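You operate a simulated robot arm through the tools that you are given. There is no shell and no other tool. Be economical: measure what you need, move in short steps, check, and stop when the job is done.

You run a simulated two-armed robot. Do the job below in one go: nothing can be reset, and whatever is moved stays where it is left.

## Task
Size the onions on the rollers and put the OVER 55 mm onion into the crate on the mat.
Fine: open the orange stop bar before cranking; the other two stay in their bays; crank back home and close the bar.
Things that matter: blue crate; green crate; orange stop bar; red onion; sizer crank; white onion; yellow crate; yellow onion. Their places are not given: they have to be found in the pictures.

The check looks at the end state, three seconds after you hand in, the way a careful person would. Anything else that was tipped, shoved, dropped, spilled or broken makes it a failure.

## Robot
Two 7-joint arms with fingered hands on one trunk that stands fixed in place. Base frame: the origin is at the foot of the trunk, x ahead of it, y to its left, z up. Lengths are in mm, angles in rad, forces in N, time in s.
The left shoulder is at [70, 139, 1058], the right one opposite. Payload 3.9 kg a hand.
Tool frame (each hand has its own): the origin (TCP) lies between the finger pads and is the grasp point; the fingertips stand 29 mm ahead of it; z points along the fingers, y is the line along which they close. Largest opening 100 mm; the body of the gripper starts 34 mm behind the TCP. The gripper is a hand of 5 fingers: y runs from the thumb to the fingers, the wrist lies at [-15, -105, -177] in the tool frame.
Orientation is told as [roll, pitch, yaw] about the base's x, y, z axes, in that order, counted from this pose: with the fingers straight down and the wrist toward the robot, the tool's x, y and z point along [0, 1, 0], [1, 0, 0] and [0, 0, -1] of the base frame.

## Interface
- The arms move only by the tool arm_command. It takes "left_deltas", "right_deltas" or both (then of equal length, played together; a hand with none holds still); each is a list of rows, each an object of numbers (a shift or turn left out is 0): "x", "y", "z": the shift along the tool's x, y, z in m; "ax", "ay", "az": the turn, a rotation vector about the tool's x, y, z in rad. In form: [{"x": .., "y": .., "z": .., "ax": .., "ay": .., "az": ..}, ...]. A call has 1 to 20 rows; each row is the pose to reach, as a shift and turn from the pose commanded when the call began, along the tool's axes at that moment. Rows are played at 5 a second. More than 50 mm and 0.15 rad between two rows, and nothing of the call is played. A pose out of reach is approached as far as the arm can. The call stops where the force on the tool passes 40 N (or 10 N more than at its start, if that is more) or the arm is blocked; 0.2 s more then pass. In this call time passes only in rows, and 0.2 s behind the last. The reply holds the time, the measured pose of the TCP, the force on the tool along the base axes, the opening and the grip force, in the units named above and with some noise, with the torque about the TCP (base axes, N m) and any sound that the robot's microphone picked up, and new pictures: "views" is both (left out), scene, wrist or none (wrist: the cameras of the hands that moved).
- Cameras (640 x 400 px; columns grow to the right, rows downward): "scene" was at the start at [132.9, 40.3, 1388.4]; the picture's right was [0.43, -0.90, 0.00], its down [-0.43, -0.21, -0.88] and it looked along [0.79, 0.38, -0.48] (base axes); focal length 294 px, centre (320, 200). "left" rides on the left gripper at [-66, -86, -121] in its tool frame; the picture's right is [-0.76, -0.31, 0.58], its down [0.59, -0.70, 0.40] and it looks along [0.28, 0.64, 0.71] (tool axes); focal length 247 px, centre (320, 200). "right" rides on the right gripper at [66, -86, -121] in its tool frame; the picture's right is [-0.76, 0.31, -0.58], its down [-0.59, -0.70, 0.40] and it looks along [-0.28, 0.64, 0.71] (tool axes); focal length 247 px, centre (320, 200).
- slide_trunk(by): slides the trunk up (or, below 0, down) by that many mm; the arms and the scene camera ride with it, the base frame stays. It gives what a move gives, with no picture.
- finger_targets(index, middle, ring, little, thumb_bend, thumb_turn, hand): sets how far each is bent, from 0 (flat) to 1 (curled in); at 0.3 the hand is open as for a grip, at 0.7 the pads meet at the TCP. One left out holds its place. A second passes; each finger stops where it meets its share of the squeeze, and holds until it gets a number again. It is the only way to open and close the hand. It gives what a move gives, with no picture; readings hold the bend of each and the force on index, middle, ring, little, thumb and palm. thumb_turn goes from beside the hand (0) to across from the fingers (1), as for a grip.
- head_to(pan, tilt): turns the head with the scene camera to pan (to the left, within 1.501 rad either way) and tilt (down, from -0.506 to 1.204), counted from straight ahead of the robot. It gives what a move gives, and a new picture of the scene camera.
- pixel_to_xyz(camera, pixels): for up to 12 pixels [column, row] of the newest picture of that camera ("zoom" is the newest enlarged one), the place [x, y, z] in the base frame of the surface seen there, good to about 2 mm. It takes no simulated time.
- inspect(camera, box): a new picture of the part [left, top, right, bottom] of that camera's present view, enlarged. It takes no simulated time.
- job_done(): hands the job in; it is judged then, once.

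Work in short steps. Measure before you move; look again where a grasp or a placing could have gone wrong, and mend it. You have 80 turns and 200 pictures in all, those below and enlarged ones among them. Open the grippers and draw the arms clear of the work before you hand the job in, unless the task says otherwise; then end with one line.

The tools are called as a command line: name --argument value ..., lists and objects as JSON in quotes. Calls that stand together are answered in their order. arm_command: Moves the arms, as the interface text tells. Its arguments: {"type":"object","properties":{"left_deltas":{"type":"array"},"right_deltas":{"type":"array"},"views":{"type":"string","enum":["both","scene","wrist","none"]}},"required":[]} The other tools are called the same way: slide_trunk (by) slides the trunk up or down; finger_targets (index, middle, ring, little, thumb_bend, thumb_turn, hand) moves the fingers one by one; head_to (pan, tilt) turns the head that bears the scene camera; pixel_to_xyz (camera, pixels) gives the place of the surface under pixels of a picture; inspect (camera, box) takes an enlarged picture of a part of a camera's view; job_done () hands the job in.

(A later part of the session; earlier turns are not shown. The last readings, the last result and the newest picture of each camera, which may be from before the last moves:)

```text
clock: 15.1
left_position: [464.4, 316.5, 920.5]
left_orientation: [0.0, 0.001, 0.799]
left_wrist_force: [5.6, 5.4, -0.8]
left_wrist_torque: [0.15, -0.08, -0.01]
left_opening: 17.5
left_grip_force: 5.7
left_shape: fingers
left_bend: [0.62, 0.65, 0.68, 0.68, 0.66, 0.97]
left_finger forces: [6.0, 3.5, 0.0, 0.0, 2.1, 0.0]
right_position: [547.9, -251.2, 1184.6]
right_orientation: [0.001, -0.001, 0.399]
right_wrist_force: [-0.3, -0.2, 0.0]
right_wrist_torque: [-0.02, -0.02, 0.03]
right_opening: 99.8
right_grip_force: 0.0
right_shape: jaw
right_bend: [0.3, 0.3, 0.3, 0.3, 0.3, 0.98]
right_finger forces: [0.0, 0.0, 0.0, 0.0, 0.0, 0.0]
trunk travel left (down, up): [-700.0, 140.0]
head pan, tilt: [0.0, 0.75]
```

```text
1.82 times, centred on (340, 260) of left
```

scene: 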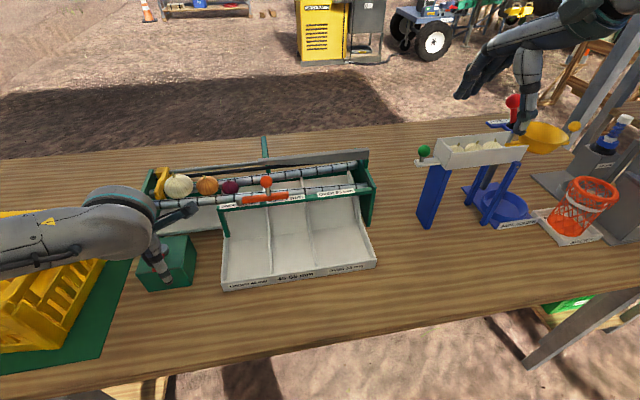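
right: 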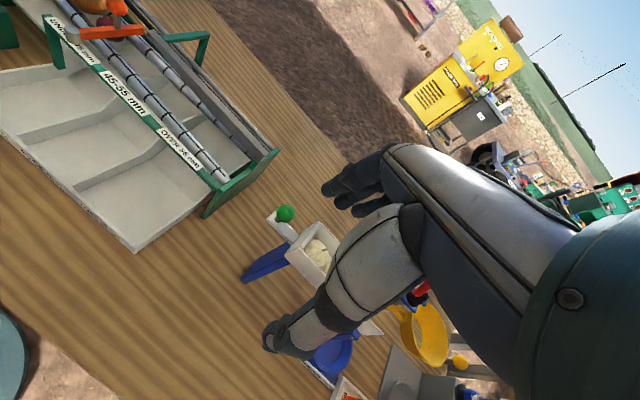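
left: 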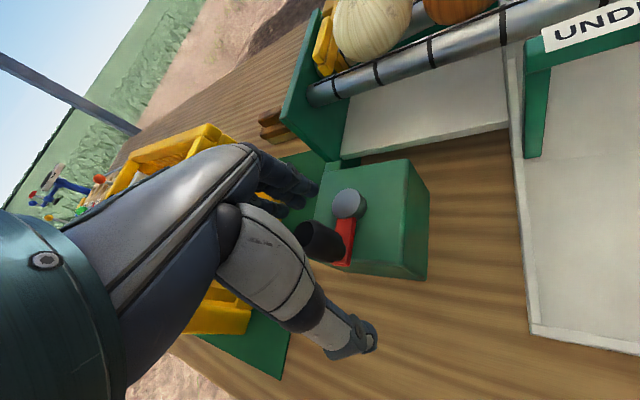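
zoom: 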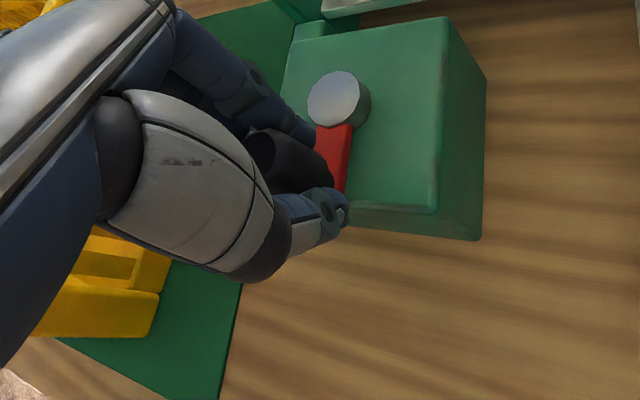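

Gripped by index, middle and thumb. I test a small clockwise arc (≈25° about the hub) and read the force and pusher.

arm_command --left_deltas '[{"x": 0.0035, "y": 0.0025}, {"x": 0.0069, "y": 0.0054}, {"x": 0.0123, "y": 0.0118}]' --views "scene"

inspect --camera "left" --box '[240, 150, 440, 370]'

inspect --camera "scene" --box '[130, 140, 290, 220]'

```text
clock: 15.9
left_position: [463.0, 332.2, 920.2]
left_orientation: [-0.001, 0.002, 0.797]
left_wrist_force: [2.8, -1.6, 0.5]
left_wrist_torque: [-0.06, -0.01, -0.03]
left_opening: 17.5
left_grip_force: 4.8
left_shape: fingers
left_bend: [0.63, 0.67, 0.68, 0.68, 0.66, 0.96]
left_finger forces: [4.1, 1.1, 0.0, 0.1, 4.5, 0.0]
right_position: [547.7, -249.7, 1184.7]
right_orientation: [0.0, -0.002, 0.397]
right_wrist_force: [0.4, 0.2, -0.1]
right_wrist_torque: [0.0, 0.02, 0.02]
right_opening: 99.8
right_grip_force: 0.0
right_shape: jaw
right_bend: [0.3, 0.3, 0.3, 0.3, 0.3, 0.98]
right_finger forces: [0.0, 0.0, 0.0, 0.0, 0.1, 0.0]
trunk travel left (down, up): [-700.0, 140.0]
head pan, tilt: [0.0, 0.75]
```

scene: 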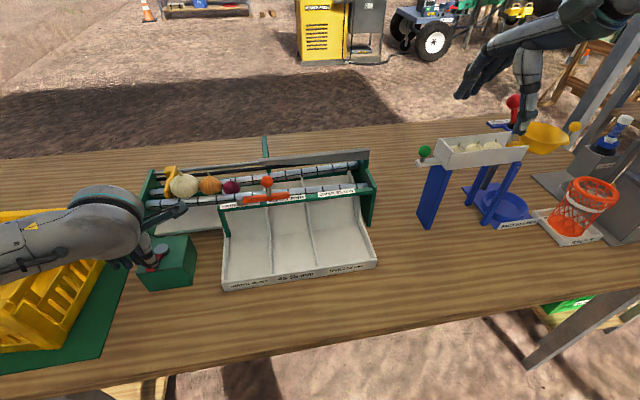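

```text
1.82 times, centred on (340, 260) of left
```

zoom: 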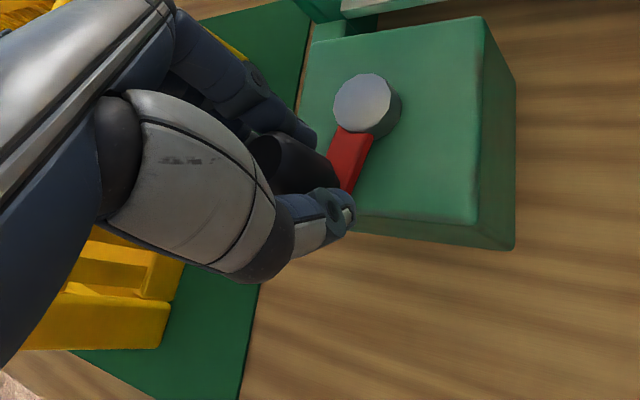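

```text
4.00 times, centred on (210, 180) of scene
```

zoom: 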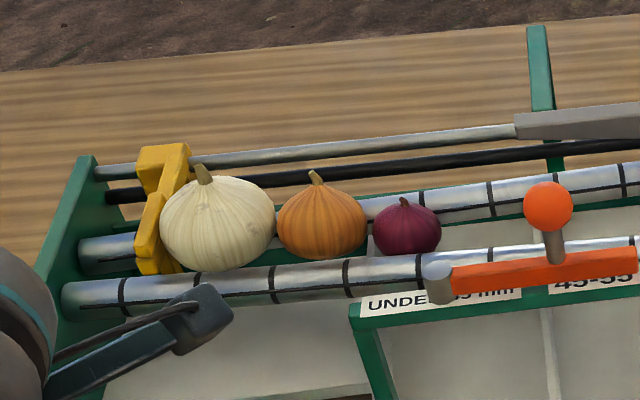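

Clockwise works: the pusher moved along about 15 mm with low force. I continue clockwise 180° in 15° rows and check.

arm_command --left_deltas '[{"x": 0.0047, "y": 0.0092}, {"x": 0.0068, "y": 0.0195}, {"x": 0.0062, "y": 0.0299}, {"x": 0.0029, "y": 0.0398}, {"x": -0.0028, "y": 0.0485}, {"x": -0.0106, "y": 0.0555}, {"x": -0.0199, "y": 0.0602}, {"x": -0.0302, "y": 0.0623}, {"x": -0.0406, "y": 0.0617}, {"x": -0.0505, "y": 0.0584}, {"x": -0.0592, "y": 0.0527}, {"x": -0.0662, "y": 0.0449}]' --views "both"

inspect --camera "scene" --box '[130, 140, 390, 290]'

```text
clock: 18.5
left_position: [544.4, 316.8, 921.4]
left_orientation: [0.0, -0.001, 0.797]
left_wrist_force: [-0.5, -0.9, 2.2]
left_wrist_torque: [-0.09, 0.05, -0.01]
left_opening: 16.8
left_grip_force: 4.3
left_shape: fingers
left_bend: [0.64, 0.67, 0.68, 0.68, 0.65, 0.97]
left_finger forces: [3.4, 1.9, 0.0, 0.1, 4.8, 0.1]
right_position: [547.5, -250.1, 1183.8]
right_orientation: [0.0, 0.0, 0.399]
right_wrist_force: [-0.6, 0.8, 1.0]
right_wrist_torque: [0.02, 0.03, -0.03]
right_opening: 99.7
right_grip_force: 0.0
right_shape: jaw
right_bend: [0.3, 0.3, 0.3, 0.3, 0.3, 0.98]
right_finger forces: [0.0, 0.1, 0.0, 0.0, 0.1, 0.0]
trunk travel left (down, up): [-700.0, 140.0]
head pan, tilt: [0.0, 0.75]
```

scene: 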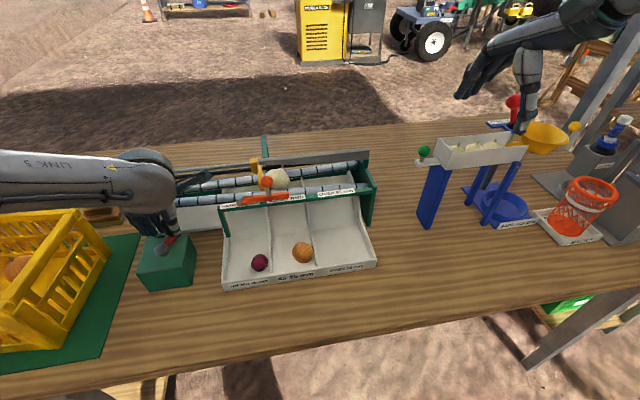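
left: 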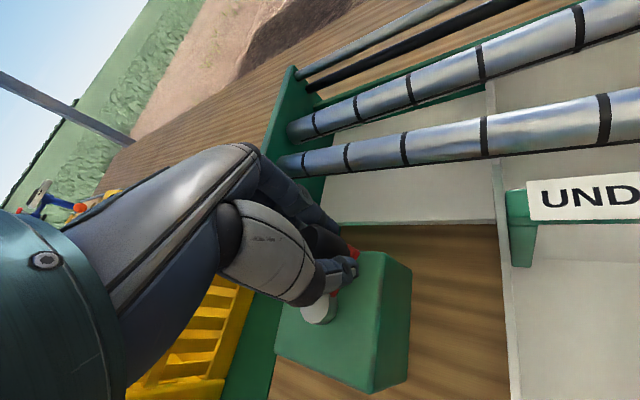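

```text
2.46 times, centred on (260, 215) of scene
```

zoom: 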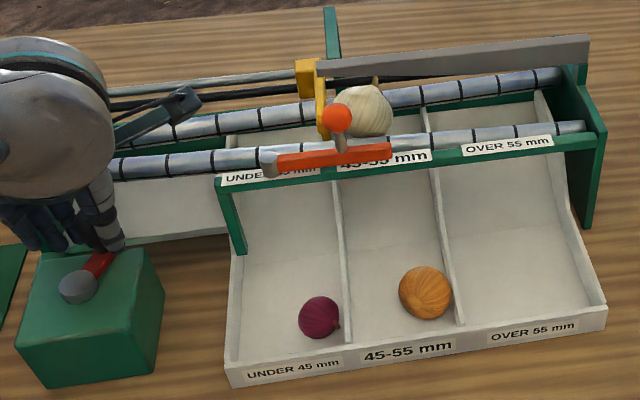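

Red fell in the under-45 bay and yellow in the 45-55 bay; white still rides before the over-55 section. I continue clockwise 75°.

arm_command --left_deltas '[{"x": -0.0047, "y": -0.0093}, {"x": -0.0068, "y": -0.0196}, {"x": -0.0062, "y": -0.03}, {"x": -0.0029, "y": -0.0399}, {"x": 0.0028, "y": -0.0486}]' --views "scene"

inspect --camera "scene" --box '[130, 140, 390, 290]'

```text
clock: 19.7
left_position: [507.1, 284.8, 921.7]
left_orientation: [0.002, 0.0, 0.8]
left_wrist_force: [1.3, 2.8, 0.8]
left_wrist_torque: [0.05, -0.01, -0.02]
left_opening: 17.1
left_grip_force: 5.3
left_shape: fingers
left_bend: [0.64, 0.66, 0.68, 0.68, 0.66, 0.98]
left_finger forces: [4.0, 3.5, 0.1, 0.0, 3.0, 0.0]
right_position: [545.7, -250.9, 1185.9]
right_orientation: [0.002, 0.0, 0.397]
right_wrist_force: [0.3, -0.3, -0.2]
right_wrist_torque: [-0.04, -0.02, -0.01]
right_opening: 100.0
right_grip_force: 0.0
right_shape: jaw
right_bend: [0.3, 0.3, 0.3, 0.3, 0.3, 0.98]
right_finger forces: [0.0, 0.0, 0.0, 0.0, 0.0, 0.0]
trunk travel left (down, up): [-700.0, 140.0]
head pan, tilt: [0.0, 0.75]
```

scene: 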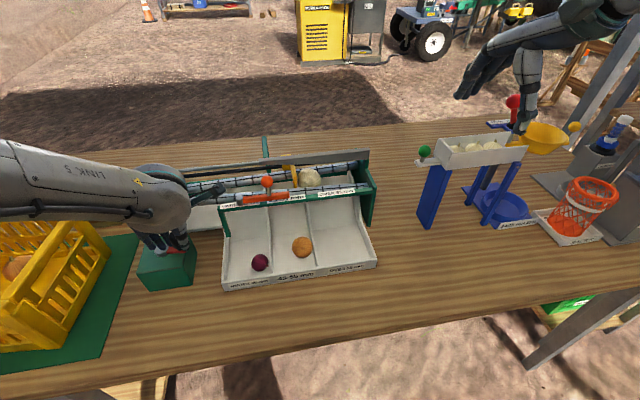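

```text
2.46 times, centred on (260, 215) of scene
```

zoom: 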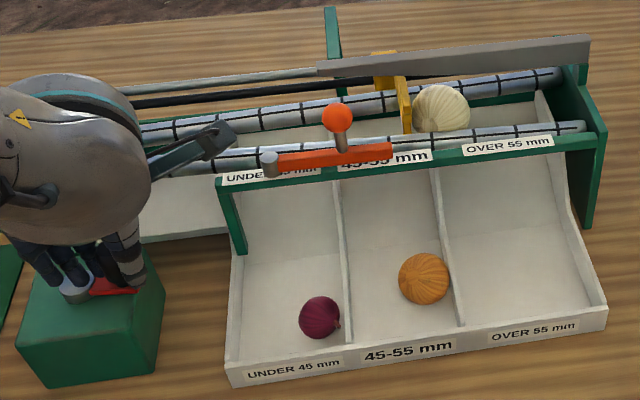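

White is sinking between the rollers but not through. I continue 45° more.

arm_command --left_deltas '[{"x": 0.0078, "y": -0.007}, {"x": 0.0171, "y": -0.0117}, {"x": 0.0274, "y": -0.0138}]' --views "scene"

inspect --camera "scene" --box '[130, 140, 390, 290]'

```text
clock: 20.5
left_position: [477.8, 293.1, 921.4]
left_orientation: [0.0, -0.001, 0.8]
left_wrist_force: [3.7, 4.5, 0.7]
left_wrist_torque: [0.13, -0.04, -0.01]
left_opening: 16.7
left_grip_force: 5.2
left_shape: fingers
left_bend: [0.63, 0.66, 0.68, 0.68, 0.66, 0.97]
left_finger forces: [5.5, 3.3, 0.0, 0.1, 2.3, 0.1]
right_position: [547.2, -249.7, 1184.5]
right_orientation: [0.001, 0.0, 0.398]
right_wrist_force: [-0.9, -0.9, -0.7]
right_wrist_torque: [-0.03, 0.0, 0.0]
right_opening: 99.7
right_grip_force: 0.2
right_shape: jaw
right_bend: [0.3, 0.3, 0.3, 0.3, 0.3, 0.98]
right_finger forces: [0.0, 0.1, 0.1, 0.1, 0.0, 0.1]
trunk travel left (down, up): [-700.0, 140.0]
head pan, tilt: [0.0, 0.75]
```

scene: 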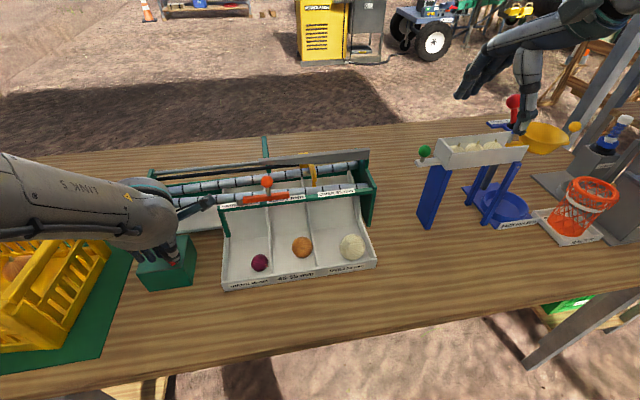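

```text
2.46 times, centred on (260, 215) of scene
```

zoom: 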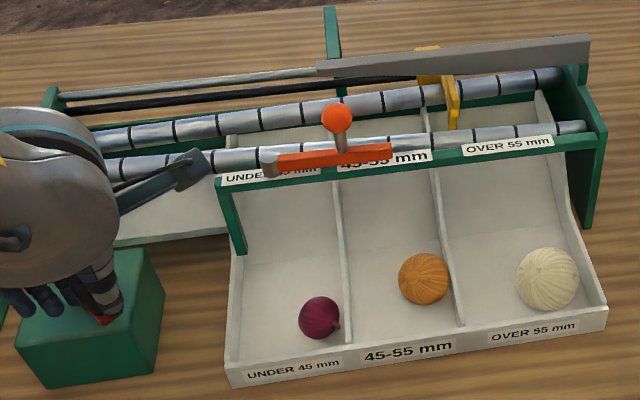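

White dropped in the over-55 bay. Now I crank back counter-clockwise along the same circle to just before home.

arm_command --left_deltas '[{"x": -0.0122, "y": 0.0029}, {"x": -0.0229, "y": 0.0093}, {"x": -0.0311, "y": 0.0188}, {"x": -0.0359, "y": 0.0304}, {"x": -0.037, "y": 0.0428}, {"x": -0.0341, "y": 0.055}, {"x": -0.0277, "y": 0.0657}, {"x": -0.0182, "y": 0.0739}, {"x": -0.0066, "y": 0.0787}, {"x": 0.0058, "y": 0.0798}, {"x": 0.018, "y": 0.0769}, {"x": 0.0287, "y": 0.0705}, {"x": 0.0369, "y": 0.061}, {"x": 0.0417, "y": 0.0494}, {"x": 0.0428, "y": 0.037}, {"x": 0.0399, "y": 0.0248}, {"x": 0.0335, "y": 0.0141}]' --views "both"

inspect --camera "scene" --box '[130, 140, 390, 290]'

```text
clock: 24.1
left_position: [464.2, 326.3, 920.0]
left_orientation: [-0.001, 0.0, 0.798]
left_wrist_force: [2.3, -1.0, -0.5]
left_wrist_torque: [-0.01, -0.05, -0.04]
left_opening: 17.2
left_grip_force: 4.6
left_shape: fingers
left_bend: [0.64, 0.67, 0.68, 0.68, 0.65, 0.97]
left_finger forces: [4.7, 1.0, 0.1, 0.0, 3.7, 0.0]
right_position: [547.6, -252.5, 1184.5]
right_orientation: [0.003, 0.001, 0.398]
right_wrist_force: [-0.3, -0.1, -0.3]
right_wrist_torque: [-0.01, 0.04, -0.02]
right_opening: 100.0
right_grip_force: 0.1
right_shape: jaw
right_bend: [0.3, 0.3, 0.3, 0.3, 0.3, 0.98]
right_finger forces: [0.1, 0.0, 0.1, 0.0, 0.1, 0.0]
trunk travel left (down, up): [-700.0, 140.0]
head pan, tilt: [0.0, 0.75]
```

scene: 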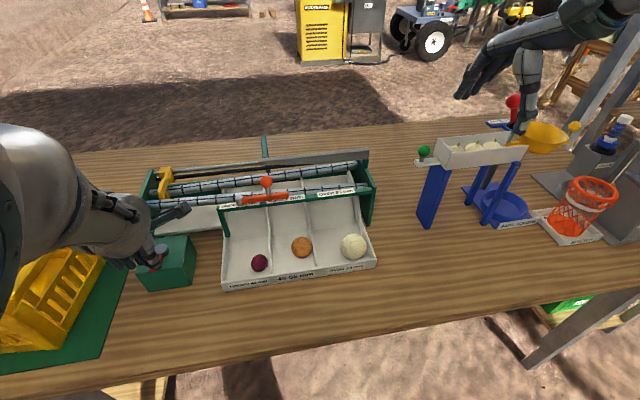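
left: 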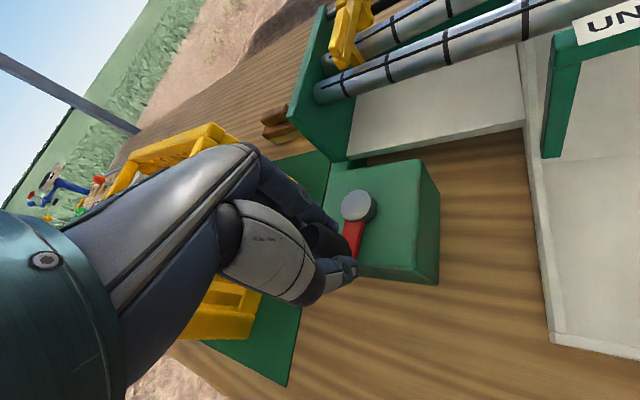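

```text
2.46 times, centred on (260, 215) of scene
```

zoom: 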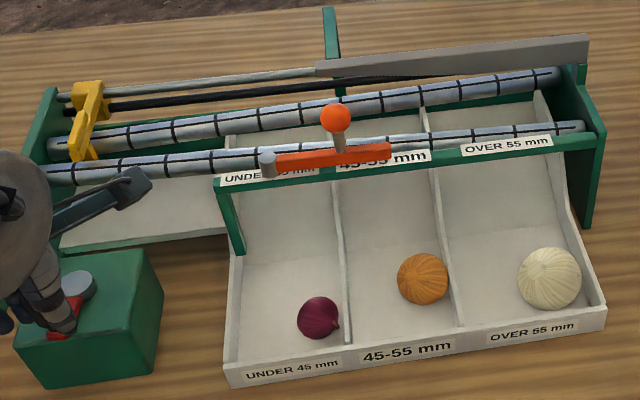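

The pusher is nearly back at the left wall. I finish the last ~20° to home and press lightly against the stop.

arm_command --left_deltas '[{"x": -0.0046, "y": -0.0046}, {"x": -0.0098, "y": -0.0083}, {"x": -0.0125, "y": -0.0099}]' --views "both"

inspect --camera "scene" --box '[120, 150, 280, 300]'

```text
clock: 24.9
left_position: [466.3, 311.8, 921.1]
left_orientation: [0.0, 0.0, 0.797]
left_wrist_force: [5.6, 7.0, 0.8]
left_wrist_torque: [0.25, -0.12, -0.05]
left_opening: 13.0
left_grip_force: 5.3
left_shape: fingers
left_bend: [0.64, 0.62, 0.68, 0.68, 0.67, 0.98]
left_finger forces: [3.5, 6.9, 0.1, 0.1, 0.6, 0.1]
right_position: [548.9, -248.9, 1184.8]
right_orientation: [0.002, -0.002, 0.398]
right_wrist_force: [0.0, -0.7, -0.5]
right_wrist_torque: [-0.01, 0.0, -0.01]
right_opening: 99.8
right_grip_force: 0.0
right_shape: jaw
right_bend: [0.3, 0.3, 0.3, 0.3, 0.3, 0.98]
right_finger forces: [0.0, 0.0, 0.1, 0.0, 0.0, 0.1]
trunk travel left (down, up): [-700.0, 140.0]
head pan, tilt: [0.0, 0.75]
```

scene: 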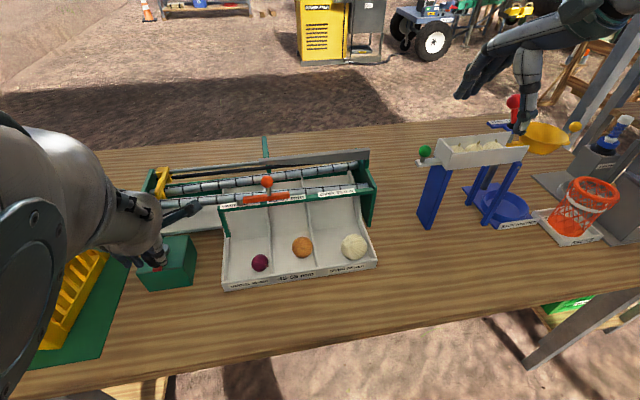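
left: 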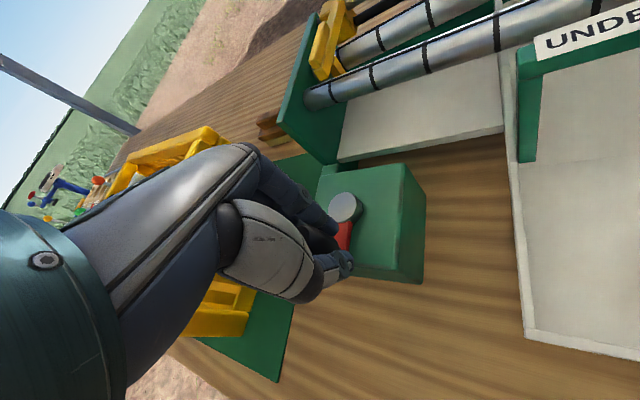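

```text
2.67 times, centred on (200, 225) of scene
```

zoom: 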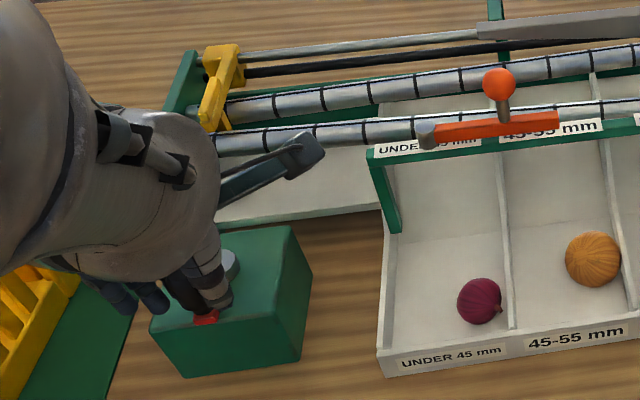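

Home stop reached (force rising, pusher at its initial place). I release the knob and lift straight up.

finger_targets --hand "left" --index 0.3 --middle 0.3 --ring 0.3 --little 0.3 --thumb_bend 0.3

arm_command --left_deltas '[{"z": -0.04}, {"z": -0.08}, {"z": -0.12}, {"z": -0.17}]' --views "both"

inspect --camera "scene" --box '[120, 150, 280, 300]'

pixel_to_xyz --camera "scene" --pixels '[[267, 182], [265, 181], [269, 184], [280, 197], [246, 200], [353, 245], [353, 238], [345, 248], [361, 248], [353, 256]]'

```text
clock: 25.9
left_position: [466.7, 311.9, 922.1]
left_orientation: [0.0, 0.001, 0.801]
left_wrist_force: [0.3, -0.5, -0.3]
left_wrist_torque: [-0.01, 0.01, 0.01]
left_opening: 98.6
left_grip_force: 0.1
left_shape: fingers
left_bend: [0.3, 0.3, 0.3, 0.3, 0.3, 0.98]
left_finger forces: [0.0, 0.0, 0.1, 0.1, 0.0, 0.0]
right_position: [546.4, -251.2, 1185.2]
right_orientation: [-0.001, -0.001, 0.398]
right_wrist_force: [0.6, -0.6, 0.2]
right_wrist_torque: [-0.01, 0.03, -0.02]
right_opening: 99.9
right_grip_force: 0.1
right_shape: jaw
right_bend: [0.3, 0.3, 0.3, 0.3, 0.3, 0.98]
right_finger forces: [0.0, 0.0, 0.1, 0.0, 0.0, 0.0]
trunk travel left (down, up): [-700.0, 140.0]
head pan, tilt: [0.0, 0.75]
```

```text
clock: 26.9
left_position: [514.6, 341.5, 1082.2]
left_orientation: [-0.016, 0.011, 0.796]
left_wrist_force: [-0.2, 0.5, -0.3]
left_wrist_torque: [-0.01, 0.01, 0.01]
left_opening: 98.3
left_grip_force: 0.0
left_shape: fingers
left_bend: [0.3, 0.3, 0.3, 0.3, 0.3, 0.98]
left_finger forces: [0.0, 0.1, 0.0, 0.0, 0.0, 0.0]
left hand out of reach, approached as far as the arm can: row 1, 2, 3, 4
right_position: [547.6, -251.5, 1184.2]
right_orientation: [-0.001, -0.001, 0.398]
right_wrist_force: [-0.3, -0.1, -0.8]
right_wrist_torque: [0.02, 0.01, 0.0]
right_opening: 99.7
right_grip_force: 0.0
right_shape: jaw
right_bend: [0.3, 0.3, 0.3, 0.3, 0.3, 0.98]
right_finger forces: [0.2, 0.0, 0.0, 0.0, 0.0, 0.0]
trunk travel left (down, up): [-700.0, 140.0]
head pan, tilt: [0.0, 0.75]
```

scene: 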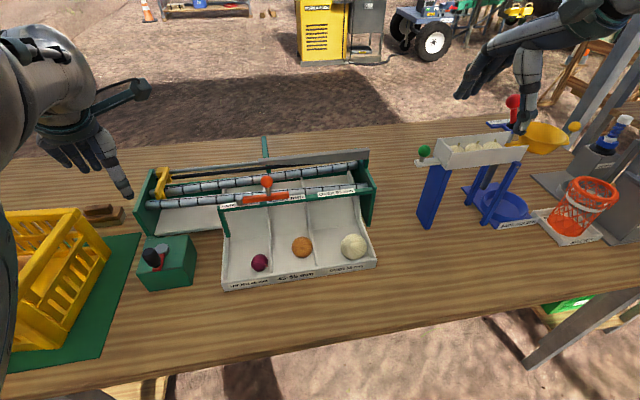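
left: 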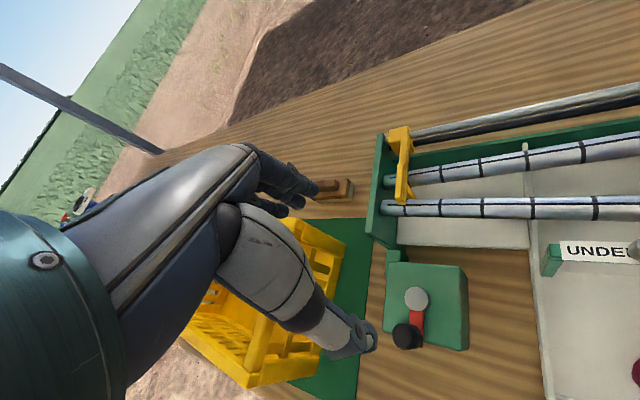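

```text
2.67 times, centred on (200, 225) of scene
```

zoom: 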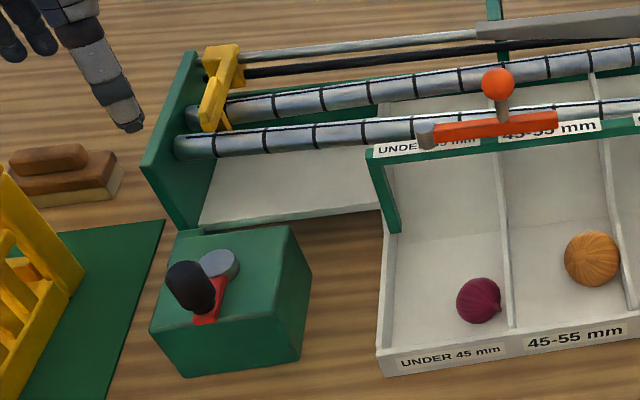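

```text
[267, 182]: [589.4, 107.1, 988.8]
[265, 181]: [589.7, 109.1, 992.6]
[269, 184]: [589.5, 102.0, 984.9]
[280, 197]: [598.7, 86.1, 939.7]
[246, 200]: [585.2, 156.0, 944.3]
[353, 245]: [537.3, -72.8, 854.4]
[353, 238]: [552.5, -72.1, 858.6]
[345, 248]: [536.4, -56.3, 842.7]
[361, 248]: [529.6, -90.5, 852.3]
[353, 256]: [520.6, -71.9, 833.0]
```

The crank is home (same picture as at start) and the bar still open with its ball at (592,107,985). The lift drifted sideways due to reach, so I bring the arm back to an easier pose: close fingers and move toward the bar while turning the yaw back.

finger_targets --hand "left" --index 0.7 --middle 0.7 --ring 0.7 --little 0.7 --thumb_bend 0.7

arm_command --left_deltas '[{"x": -0.0103, "y": -0.0076, "az": 0.125}, {"x": -0.0206, "y": -0.0152, "az": 0.25}, {"x": -0.031, "y": -0.0227, "az": 0.375}, {"x": -0.0413, "y": -0.0303, "az": 0.5}, {"x": -0.0516, "y": -0.0379, "az": 0.625}, {"x": -0.062, "y": -0.0455, "az": 0.75}, {"x": -0.0723, "y": -0.053, "az": 0.875}, {"x": -0.0826, "y": -0.0606, "az": 1.0}]' --views "scene"

```text
clock: 27.9
left_position: [515.3, 342.7, 1079.7]
left_orientation: [-0.011, 0.013, 0.803]
left_wrist_force: [0.8, 0.0, -0.1]
left_wrist_torque: [0.02, -0.02, 0.02]
left_opening: 1.7
left_grip_force: 0.0
left_shape: fingers
left_bend: [0.7, 0.7, 0.7, 0.7, 0.7, 0.98]
left_finger forces: [0.0, 0.0, 0.0, 0.0, 0.1, 0.0]
right_position: [548.8, -250.3, 1185.1]
right_orientation: [0.0, 0.001, 0.397]
right_wrist_force: [-0.5, 0.0, 0.5]
right_wrist_torque: [-0.02, 0.0, -0.01]
right_opening: 99.8
right_grip_force: 0.1
right_shape: jaw
right_bend: [0.3, 0.3, 0.3, 0.3, 0.3, 0.98]
right_finger forces: [0.0, 0.0, 0.0, 0.0, 0.1, 0.0]
trunk travel left (down, up): [-700.0, 140.0]
head pan, tilt: [0.0, 0.75]
```

```text
clock: 29.7
left_position: [531.7, 241.8, 1080.2]
left_orientation: [-0.016, 0.0, -0.198]
left_wrist_force: [0.3, -0.5, 0.1]
left_wrist_torque: [0.02, 0.02, 0.01]
left_opening: 1.5
left_grip_force: 0.0
left_shape: fingers
left_bend: [0.7, 0.7, 0.7, 0.7, 0.7, 0.98]
left_finger forces: [0.0, 0.1, 0.1, 0.1, 0.0, 0.1]
left hand out of reach, approached as far as the arm can: row 1, 2, 3, 4, 5, 6, 7
right_position: [546.8, -251.2, 1185.2]
right_orientation: [0.0, -0.001, 0.397]
right_wrist_force: [0.5, -0.1, -0.1]
right_wrist_torque: [0.01, 0.02, -0.04]
right_opening: 99.8
right_grip_force: 0.1
right_shape: jaw
right_bend: [0.3, 0.3, 0.3, 0.3, 0.3, 0.98]
right_finger forces: [0.0, 0.1, 0.0, 0.1, 0.0, 0.0]
trunk travel left (down, up): [-700.0, 140.0]
head pan, tilt: [0.0, 0.75]
```

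scene: 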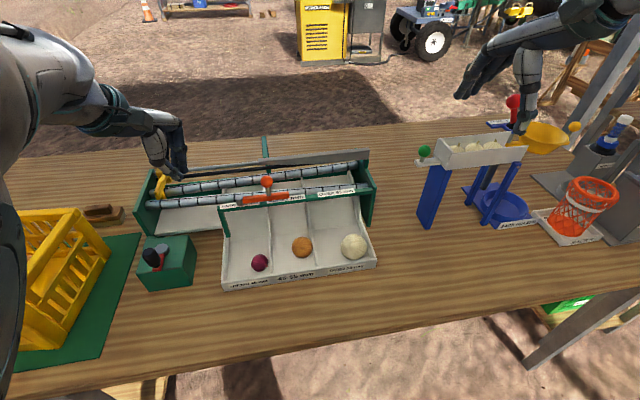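

Moves now start from the reached pose. Close-in poses at this height strain the arm, so I raise the trunk 100 mm to give it room.

slide_trunk --by 100

```text
clock: 31.0
left_position: [531.0, 239.9, 1181.6]
left_orientation: [-0.016, -0.006, -0.201]
left_wrist_force: [0.0, 0.3, -0.1]
left_wrist_torque: [-0.06, 0.0, -0.04]
left_opening: 1.9
left_grip_force: 0.2
left_shape: fingers
left_bend: [0.7, 0.7, 0.7, 0.7, 0.7, 0.98]
left_finger forces: [0.1, 0.0, 0.1, 0.0, 0.1, 0.1]
right_position: [546.7, -251.6, 1284.1]
right_orientation: [0.001, 0.001, 0.399]
right_wrist_force: [-0.6, 0.2, 0.5]
right_wrist_torque: [0.01, -0.01, -0.01]
right_opening: 100.0
right_grip_force: 0.1
right_shape: jaw
right_bend: [0.3, 0.3, 0.3, 0.3, 0.3, 0.98]
right_finger forces: [0.0, 0.0, 0.1, 0.0, 0.0, 0.0]
trunk travel left (down, up): [-800.0, 40.0]
head pan, tilt: [0.0, 0.75]
```

Now I bring the closed bundle to the robot side of the ball, yaw −1.2, still high (z≈1050).

arm_command --left_deltas '[{"x": -0.0202, "z": 0.0164, "az": 0.125}, {"x": -0.0404, "z": 0.0328, "az": 0.25}, {"x": -0.0605, "z": 0.0491, "az": 0.375}, {"x": -0.0807, "z": 0.0655, "az": 0.5}, {"x": -0.1009, "z": 0.0819, "az": 0.625}, {"x": -0.121, "z": 0.0983, "az": 0.75}, {"x": -0.1412, "z": 0.1146, "az": 0.875}, {"x": -0.1614, "y": -0.001, "z": 0.131, "az": 1.0}]' --views "both"

inspect --camera "scene" --box '[160, 120, 320, 250]'

```text
clock: 32.8
left_position: [499.2, 80.5, 1050.9]
left_orientation: [-0.001, -0.001, -1.203]
left_wrist_force: [-0.4, 0.4, -0.3]
left_wrist_torque: [0.01, 0.05, -0.01]
left_opening: 1.7
left_grip_force: 0.0
left_shape: fingers
left_bend: [0.7, 0.7, 0.7, 0.7, 0.7, 0.98]
left_finger forces: [0.0, 0.0, 0.1, 0.0, 0.0, 0.1]
right_position: [548.7, -249.8, 1283.5]
right_orientation: [-0.002, -0.002, 0.399]
right_wrist_force: [0.9, 0.2, -0.2]
right_wrist_torque: [-0.03, 0.02, -0.04]
right_opening: 99.6
right_grip_force: 0.0
right_shape: jaw
right_bend: [0.3, 0.3, 0.3, 0.3, 0.3, 0.98]
right_finger forces: [0.0, 0.0, 0.0, 0.0, 0.1, 0.0]
trunk travel left (down, up): [-800.0, 40.0]
head pan, tilt: [0.0, 0.75]
```

scene: 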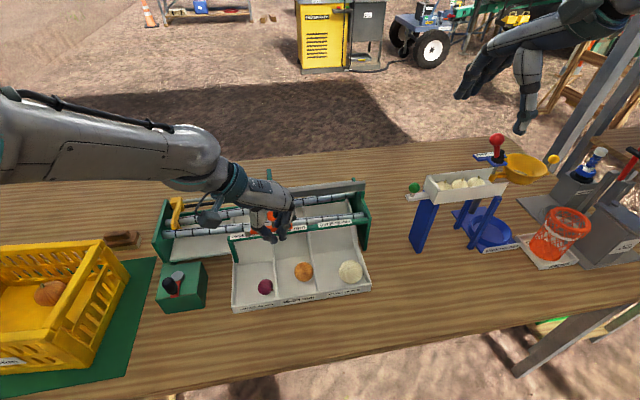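
left: 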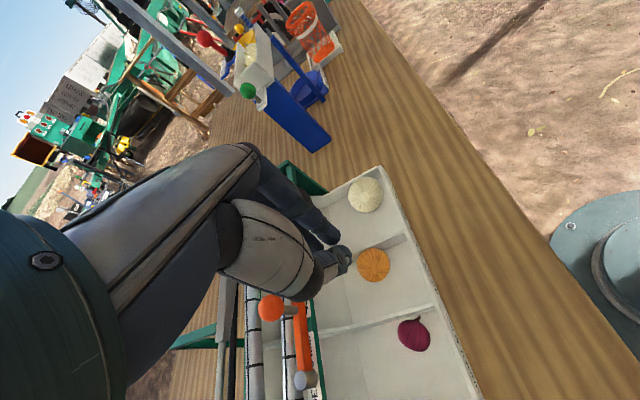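

```text
3.08 times, centred on (240, 185) of scene
```

zoom: 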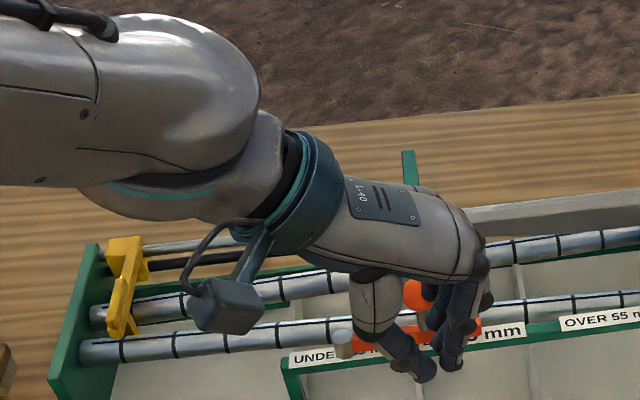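

I measure where the finger tips and the far (little) finger lie relative to the ball.

pixel_to_xyz --camera "zoom" --pixels '[[452, 362], [455, 330], [468, 318], [488, 300], [472, 290], [440, 302], [428, 292], [412, 292], [420, 372], [432, 318]]'

inspect --camera "left" --box '[220, 200, 380, 400]'

```text
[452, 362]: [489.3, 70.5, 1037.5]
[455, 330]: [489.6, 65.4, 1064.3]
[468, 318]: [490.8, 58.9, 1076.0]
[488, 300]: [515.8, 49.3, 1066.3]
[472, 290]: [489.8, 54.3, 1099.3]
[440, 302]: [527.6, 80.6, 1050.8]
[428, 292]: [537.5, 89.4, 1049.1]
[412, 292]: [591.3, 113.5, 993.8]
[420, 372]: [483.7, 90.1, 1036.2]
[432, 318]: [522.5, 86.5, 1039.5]
```

```text
2.00 times, centred on (300, 300) of left
```

zoom: 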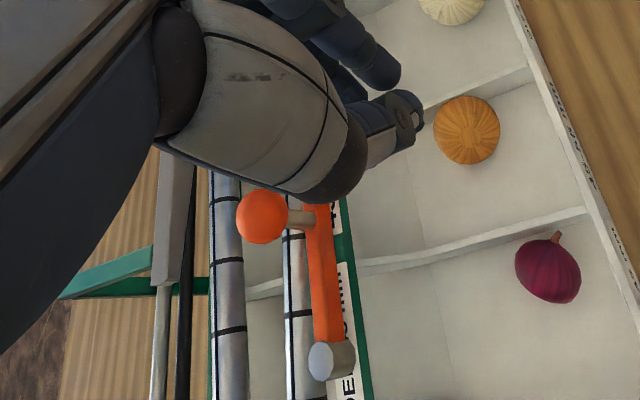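

Outer fingers reach about (540,90); the ball's near edge is x≈578. I lower to z≈987.

arm_command --left_deltas '[{"z": 0.032}, {"z": 0.064}]' --views "both"

inspect --camera "scene" --box '[200, 150, 320, 250]'

inspect --camera "left" --box '[220, 200, 380, 400]'

```text
clock: 33.4
left_position: [499.4, 82.8, 987.3]
left_orientation: [0.0, 0.001, -1.203]
left_wrist_force: [0.6, 0.0, 0.8]
left_wrist_torque: [-0.04, -0.01, -0.03]
left_opening: 1.8
left_grip_force: 0.1
left_shape: fingers
left_bend: [0.7, 0.7, 0.7, 0.7, 0.7, 0.98]
left_finger forces: [0.0, 0.1, 0.1, 0.1, 0.1, 0.0]
right_position: [548.1, -249.7, 1283.8]
right_orientation: [-0.001, 0.002, 0.398]
right_wrist_force: [-0.3, -0.1, 0.7]
right_wrist_torque: [-0.02, -0.02, -0.03]
right_opening: 99.9
right_grip_force: 0.0
right_shape: jaw
right_bend: [0.3, 0.3, 0.3, 0.3, 0.3, 0.98]
right_finger forces: [0.1, 0.0, 0.1, 0.1, 0.0, 0.0]
trunk travel left (down, up): [-800.0, 40.0]
head pan, tilt: [0.0, 0.75]
```

scene: 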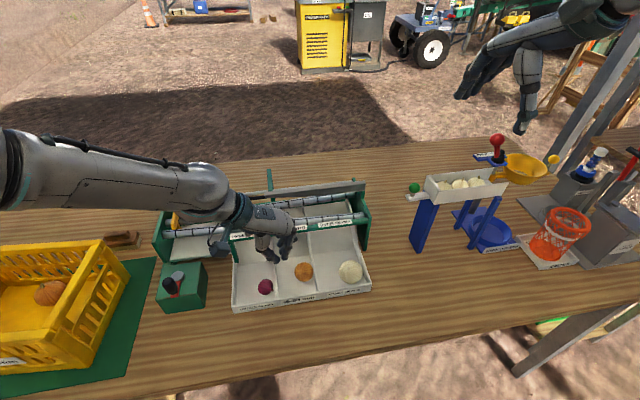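
left: 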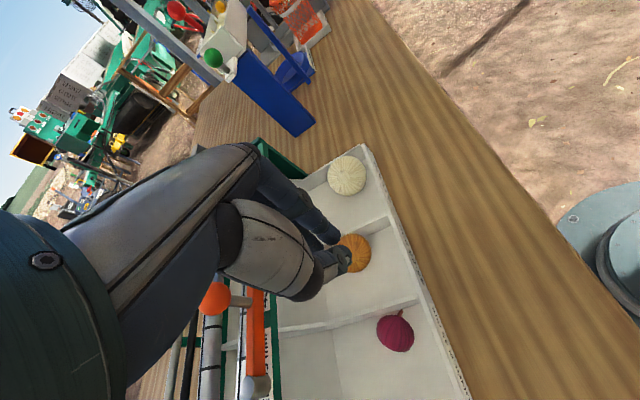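

```text
4.00 times, centred on (260, 200) of scene
```

zoom: 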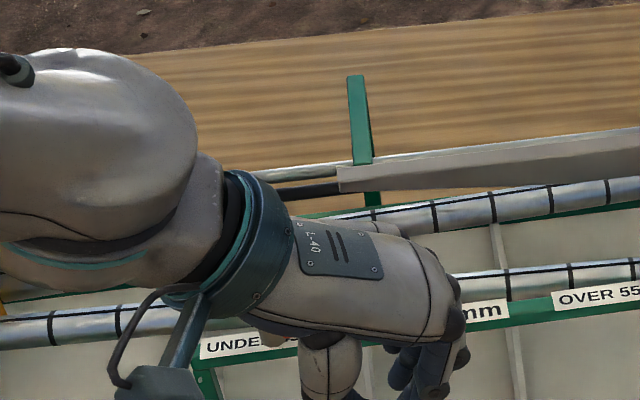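

```text
2.00 times, centred on (300, 300) of left
```

zoom: 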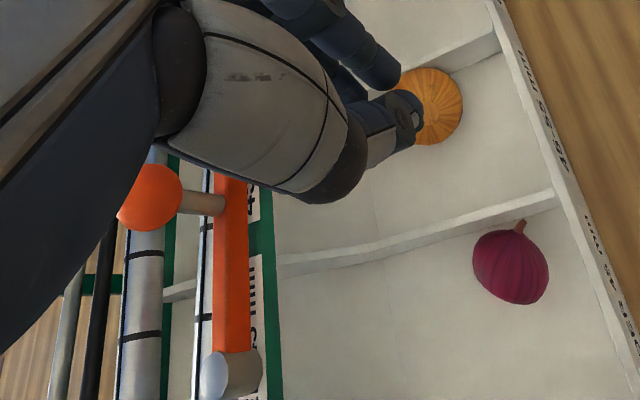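

I advance along the little-finger side toward the ball to push it +x and start swinging it back.

arm_command --left_deltas '[{"x": 0.017, "y": 0.001}, {"x": 0.0334, "y": 0.0023}, {"x": 0.04, "y": 0.0078, "az": -0.085}, {"x": 0.0467, "y": 0.0133, "az": -0.17}]' --views "both"

inspect --camera "left" --box '[180, 200, 380, 400]'

```text
clock: 34.4
left_position: [547.9, 84.9, 987.7]
left_orientation: [0.0, 0.001, -1.031]
left_wrist_force: [-2.1, -1.0, -0.1]
left_wrist_torque: [0.0, -0.01, -0.04]
left_opening: 1.9
left_grip_force: 0.4
left_shape: fingers
left_bend: [0.7, 0.7, 0.7, 0.7, 0.7, 0.98]
left_finger forces: [0.0, 0.0, 0.0, 1.5, 0.0, 0.1]
right_position: [547.4, -251.0, 1284.8]
right_orientation: [0.0, -0.001, 0.397]
right_wrist_force: [0.0, 0.6, 0.4]
right_wrist_torque: [-0.01, 0.02, -0.02]
right_opening: 99.8
right_grip_force: 0.0
right_shape: jaw
right_bend: [0.3, 0.3, 0.3, 0.3, 0.3, 0.98]
right_finger forces: [0.0, 0.0, 0.0, 0.1, 0.0, 0.0]
trunk travel left (down, up): [-800.0, 40.0]
head pan, tilt: [0.0, 0.75]
```

scene: 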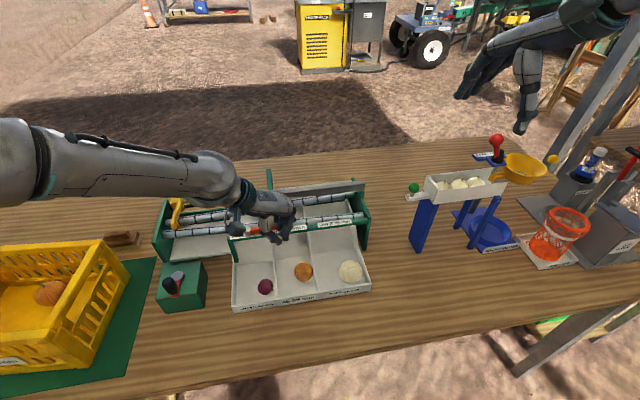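
left: 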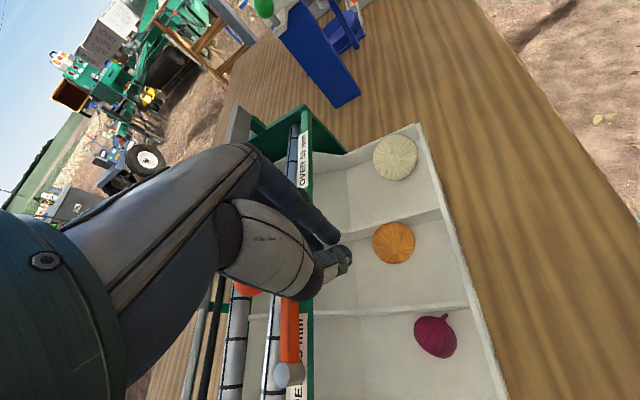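

```text
2.00 times, centred on (280, 300) of left
```

zoom: 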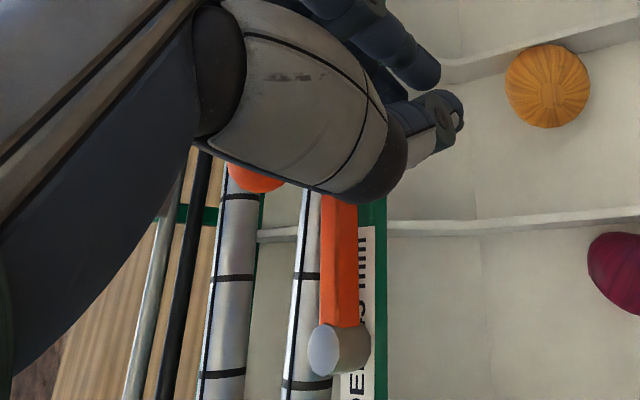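

The little finger touches the ball (1.5 N). I continue along the arc to about θ=45°.

arm_command --left_deltas '[{"x": 0.006, "y": 0.0066, "az": -0.09}, {"x": 0.0119, "y": 0.0131, "az": -0.18}, {"x": 0.0207, "y": 0.0185, "az": -0.28}, {"x": 0.0295, "y": 0.0238, "az": -0.38}]' --views "both"

inspect --camera "left" --box '[180, 200, 380, 400]'

inspect --camera "scene" --box '[200, 160, 320, 250]'

```text
clock: 35.4
left_position: [584.1, 79.6, 986.4]
left_orientation: [-0.001, 0.001, -0.649]
left_wrist_force: [-0.3, -0.4, 0.1]
left_wrist_torque: [0.01, -0.03, -0.01]
left_opening: 1.7
left_grip_force: 0.0
left_shape: fingers
left_bend: [0.7, 0.7, 0.7, 0.7, 0.7, 0.98]
left_finger forces: [0.0, 0.1, 0.0, 0.2, 0.0, 0.0]
right_position: [547.1, -251.1, 1284.0]
right_orientation: [-0.001, -0.002, 0.396]
right_wrist_force: [-0.2, 0.0, -1.0]
right_wrist_torque: [0.02, 0.0, -0.02]
right_opening: 99.5
right_grip_force: 0.2
right_shape: jaw
right_bend: [0.3, 0.3, 0.3, 0.3, 0.3, 0.98]
right_finger forces: [0.0, 0.1, 0.0, 0.1, 0.0, 0.0]
trunk travel left (down, up): [-800.0, 40.0]
head pan, tilt: [0.0, 0.75]
```

scene: 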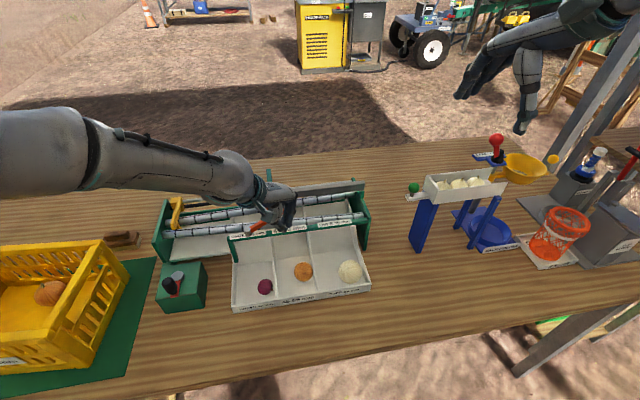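
left: 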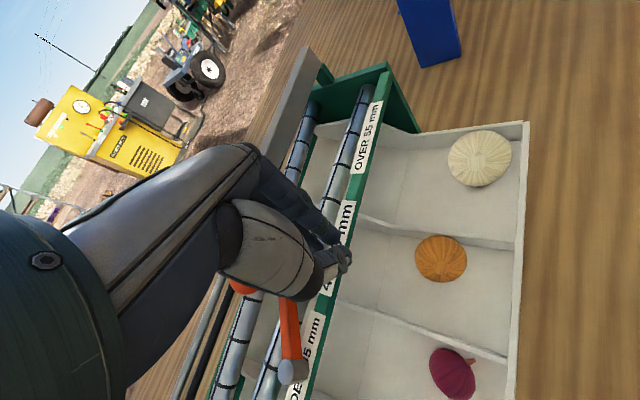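

```text
2.00 times, centred on (280, 300) of left
```

zoom: 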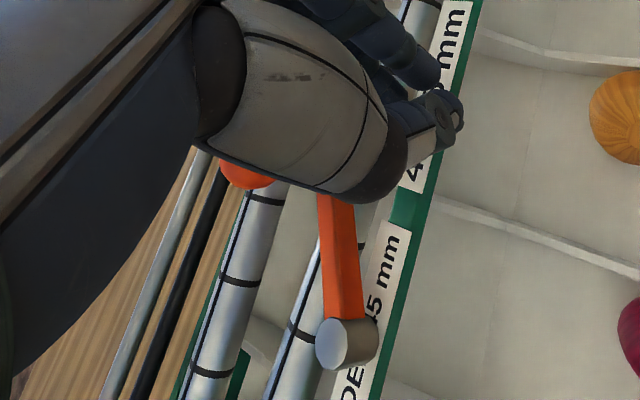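

```text
4.44 times, centred on (260, 205) of scene
```

zoom: 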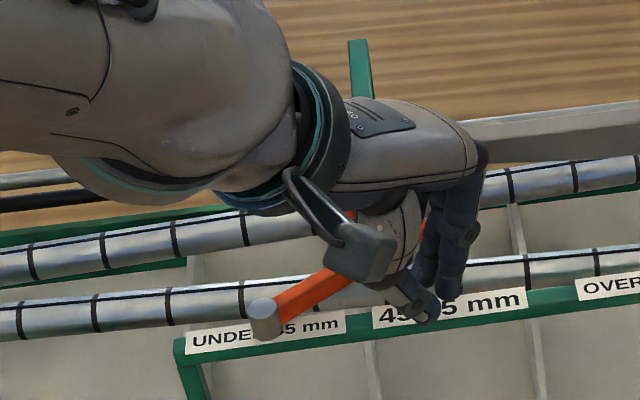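

The bar is about half-way closed. I continue to near closed, keeping the hand short of the grey plate.

arm_command --left_deltas '[{"x": 0.0073, "y": 0.0058, "az": -0.1}, {"x": 0.0147, "y": 0.0116, "az": -0.2}, {"x": 0.023, "y": 0.0146, "az": -0.3}, {"x": 0.0312, "y": 0.0176, "az": -0.4}, {"x": 0.0393, "y": 0.0183, "az": -0.48}, {"x": 0.0474, "y": 0.019, "az": -0.55}]' --views "both"

inspect --camera "scene" --box '[200, 160, 320, 250]'

```text
clock: 36.8
left_position: [628.3, 106.6, 986.3]
left_orientation: [0.0, 0.001, -0.099]
left_wrist_force: [-0.6, -0.4, -0.6]
left_wrist_torque: [0.01, -0.01, -0.04]
left_opening: 1.8
left_grip_force: 0.2
left_shape: fingers
left_bend: [0.7, 0.7, 0.7, 0.7, 0.7, 0.98]
left_finger forces: [0.0, 0.1, 0.1, 0.1, 0.1, 0.1]
right_position: [548.0, -251.9, 1284.4]
right_orientation: [0.0, -0.001, 0.398]
right_wrist_force: [0.3, 0.4, 0.0]
right_wrist_torque: [0.01, 0.02, 0.0]
right_opening: 99.5
right_grip_force: 0.1
right_shape: jaw
right_bend: [0.3, 0.3, 0.3, 0.3, 0.3, 0.98]
right_finger forces: [0.0, 0.0, 0.1, 0.0, 0.0, 0.0]
trunk travel left (down, up): [-800.0, 40.0]
head pan, tilt: [0.0, 0.75]
```

scene: 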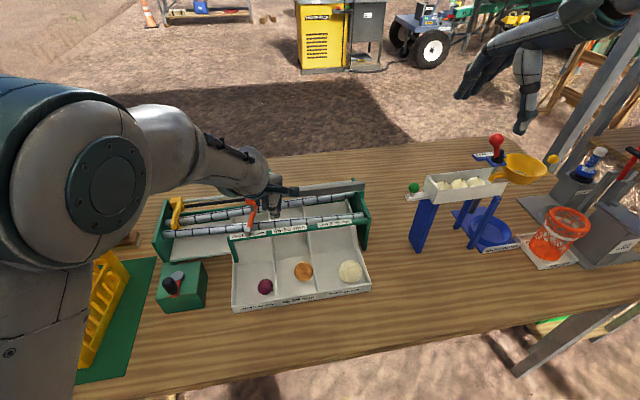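
left: 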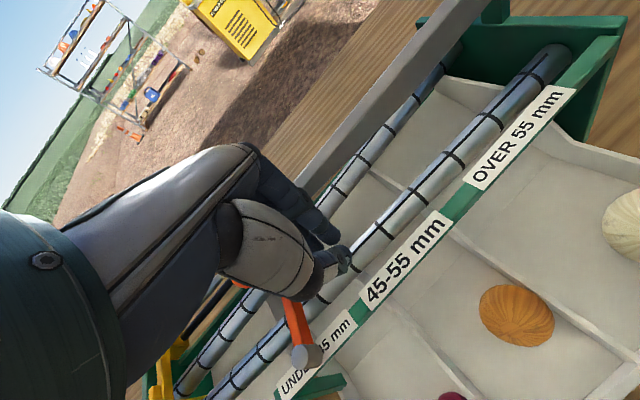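

```text
4.44 times, centred on (260, 205) of scene
```

zoom: 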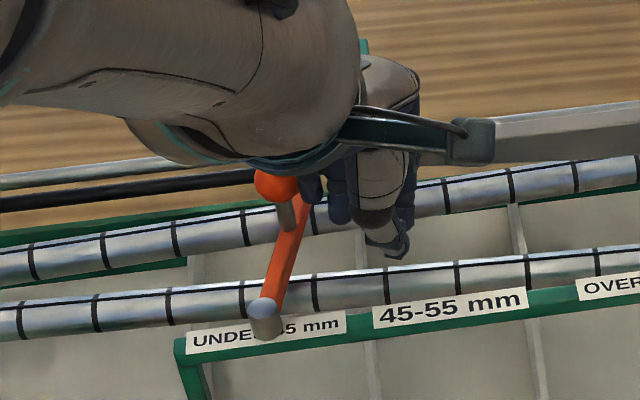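

Nearly closed. I push +y a further 12 mm in small steps and watch for the stop.

arm_command --left_deltas '[{"x": 0.004}, {"x": 0.008}, {"x": 0.012}]' --views "scene"

inspect --camera "scene" --box '[200, 160, 320, 250]'

pixel_to_xyz --camera "zoom" --pixels '[[262, 184], [262, 310], [285, 240]]'

```text
clock: 37.6
left_position: [629.0, 118.9, 987.2]
left_orientation: [0.0, 0.0, -0.101]
left_wrist_force: [-0.7, -0.3, 1.1]
left_wrist_torque: [0.01, 0.03, 0.01]
left_opening: 1.6
left_grip_force: 0.0
left_shape: fingers
left_bend: [0.7, 0.7, 0.7, 0.7, 0.7, 0.98]
left_finger forces: [0.0, 0.0, 0.1, 0.0, 0.1, 0.1]
right_position: [546.4, -251.1, 1284.0]
right_orientation: [-0.001, 0.0, 0.399]
right_wrist_force: [0.7, 0.1, -0.2]
right_wrist_torque: [0.0, -0.01, -0.02]
right_opening: 100.0
right_grip_force: 0.0
right_shape: jaw
right_bend: [0.3, 0.3, 0.3, 0.3, 0.3, 0.98]
right_finger forces: [0.0, 0.0, 0.1, 0.0, 0.1, 0.0]
trunk travel left (down, up): [-800.0, 40.0]
head pan, tilt: [0.0, 0.75]
```

scene: 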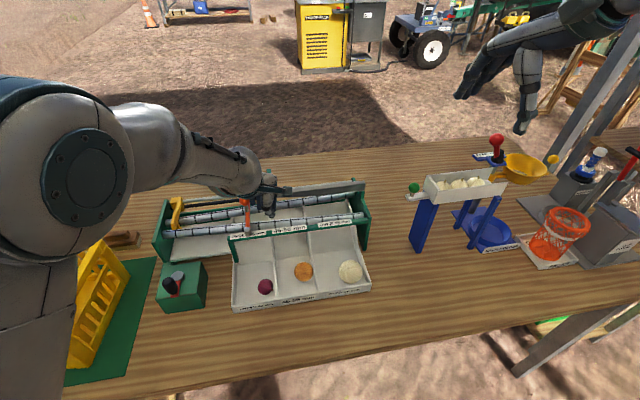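

```text
4.44 times, centred on (260, 205) of scene
```

zoom: 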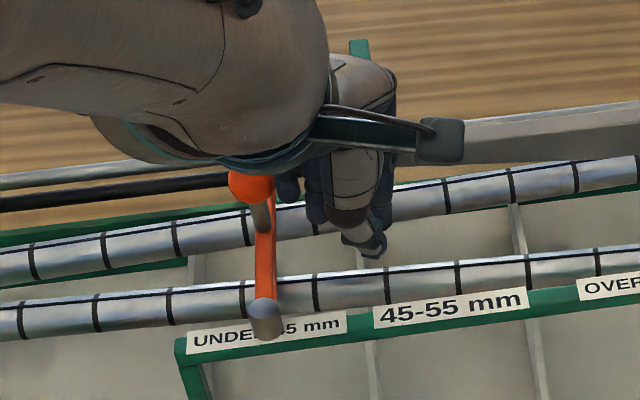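

```text
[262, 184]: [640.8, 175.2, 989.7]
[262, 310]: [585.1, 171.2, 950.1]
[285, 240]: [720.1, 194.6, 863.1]
```

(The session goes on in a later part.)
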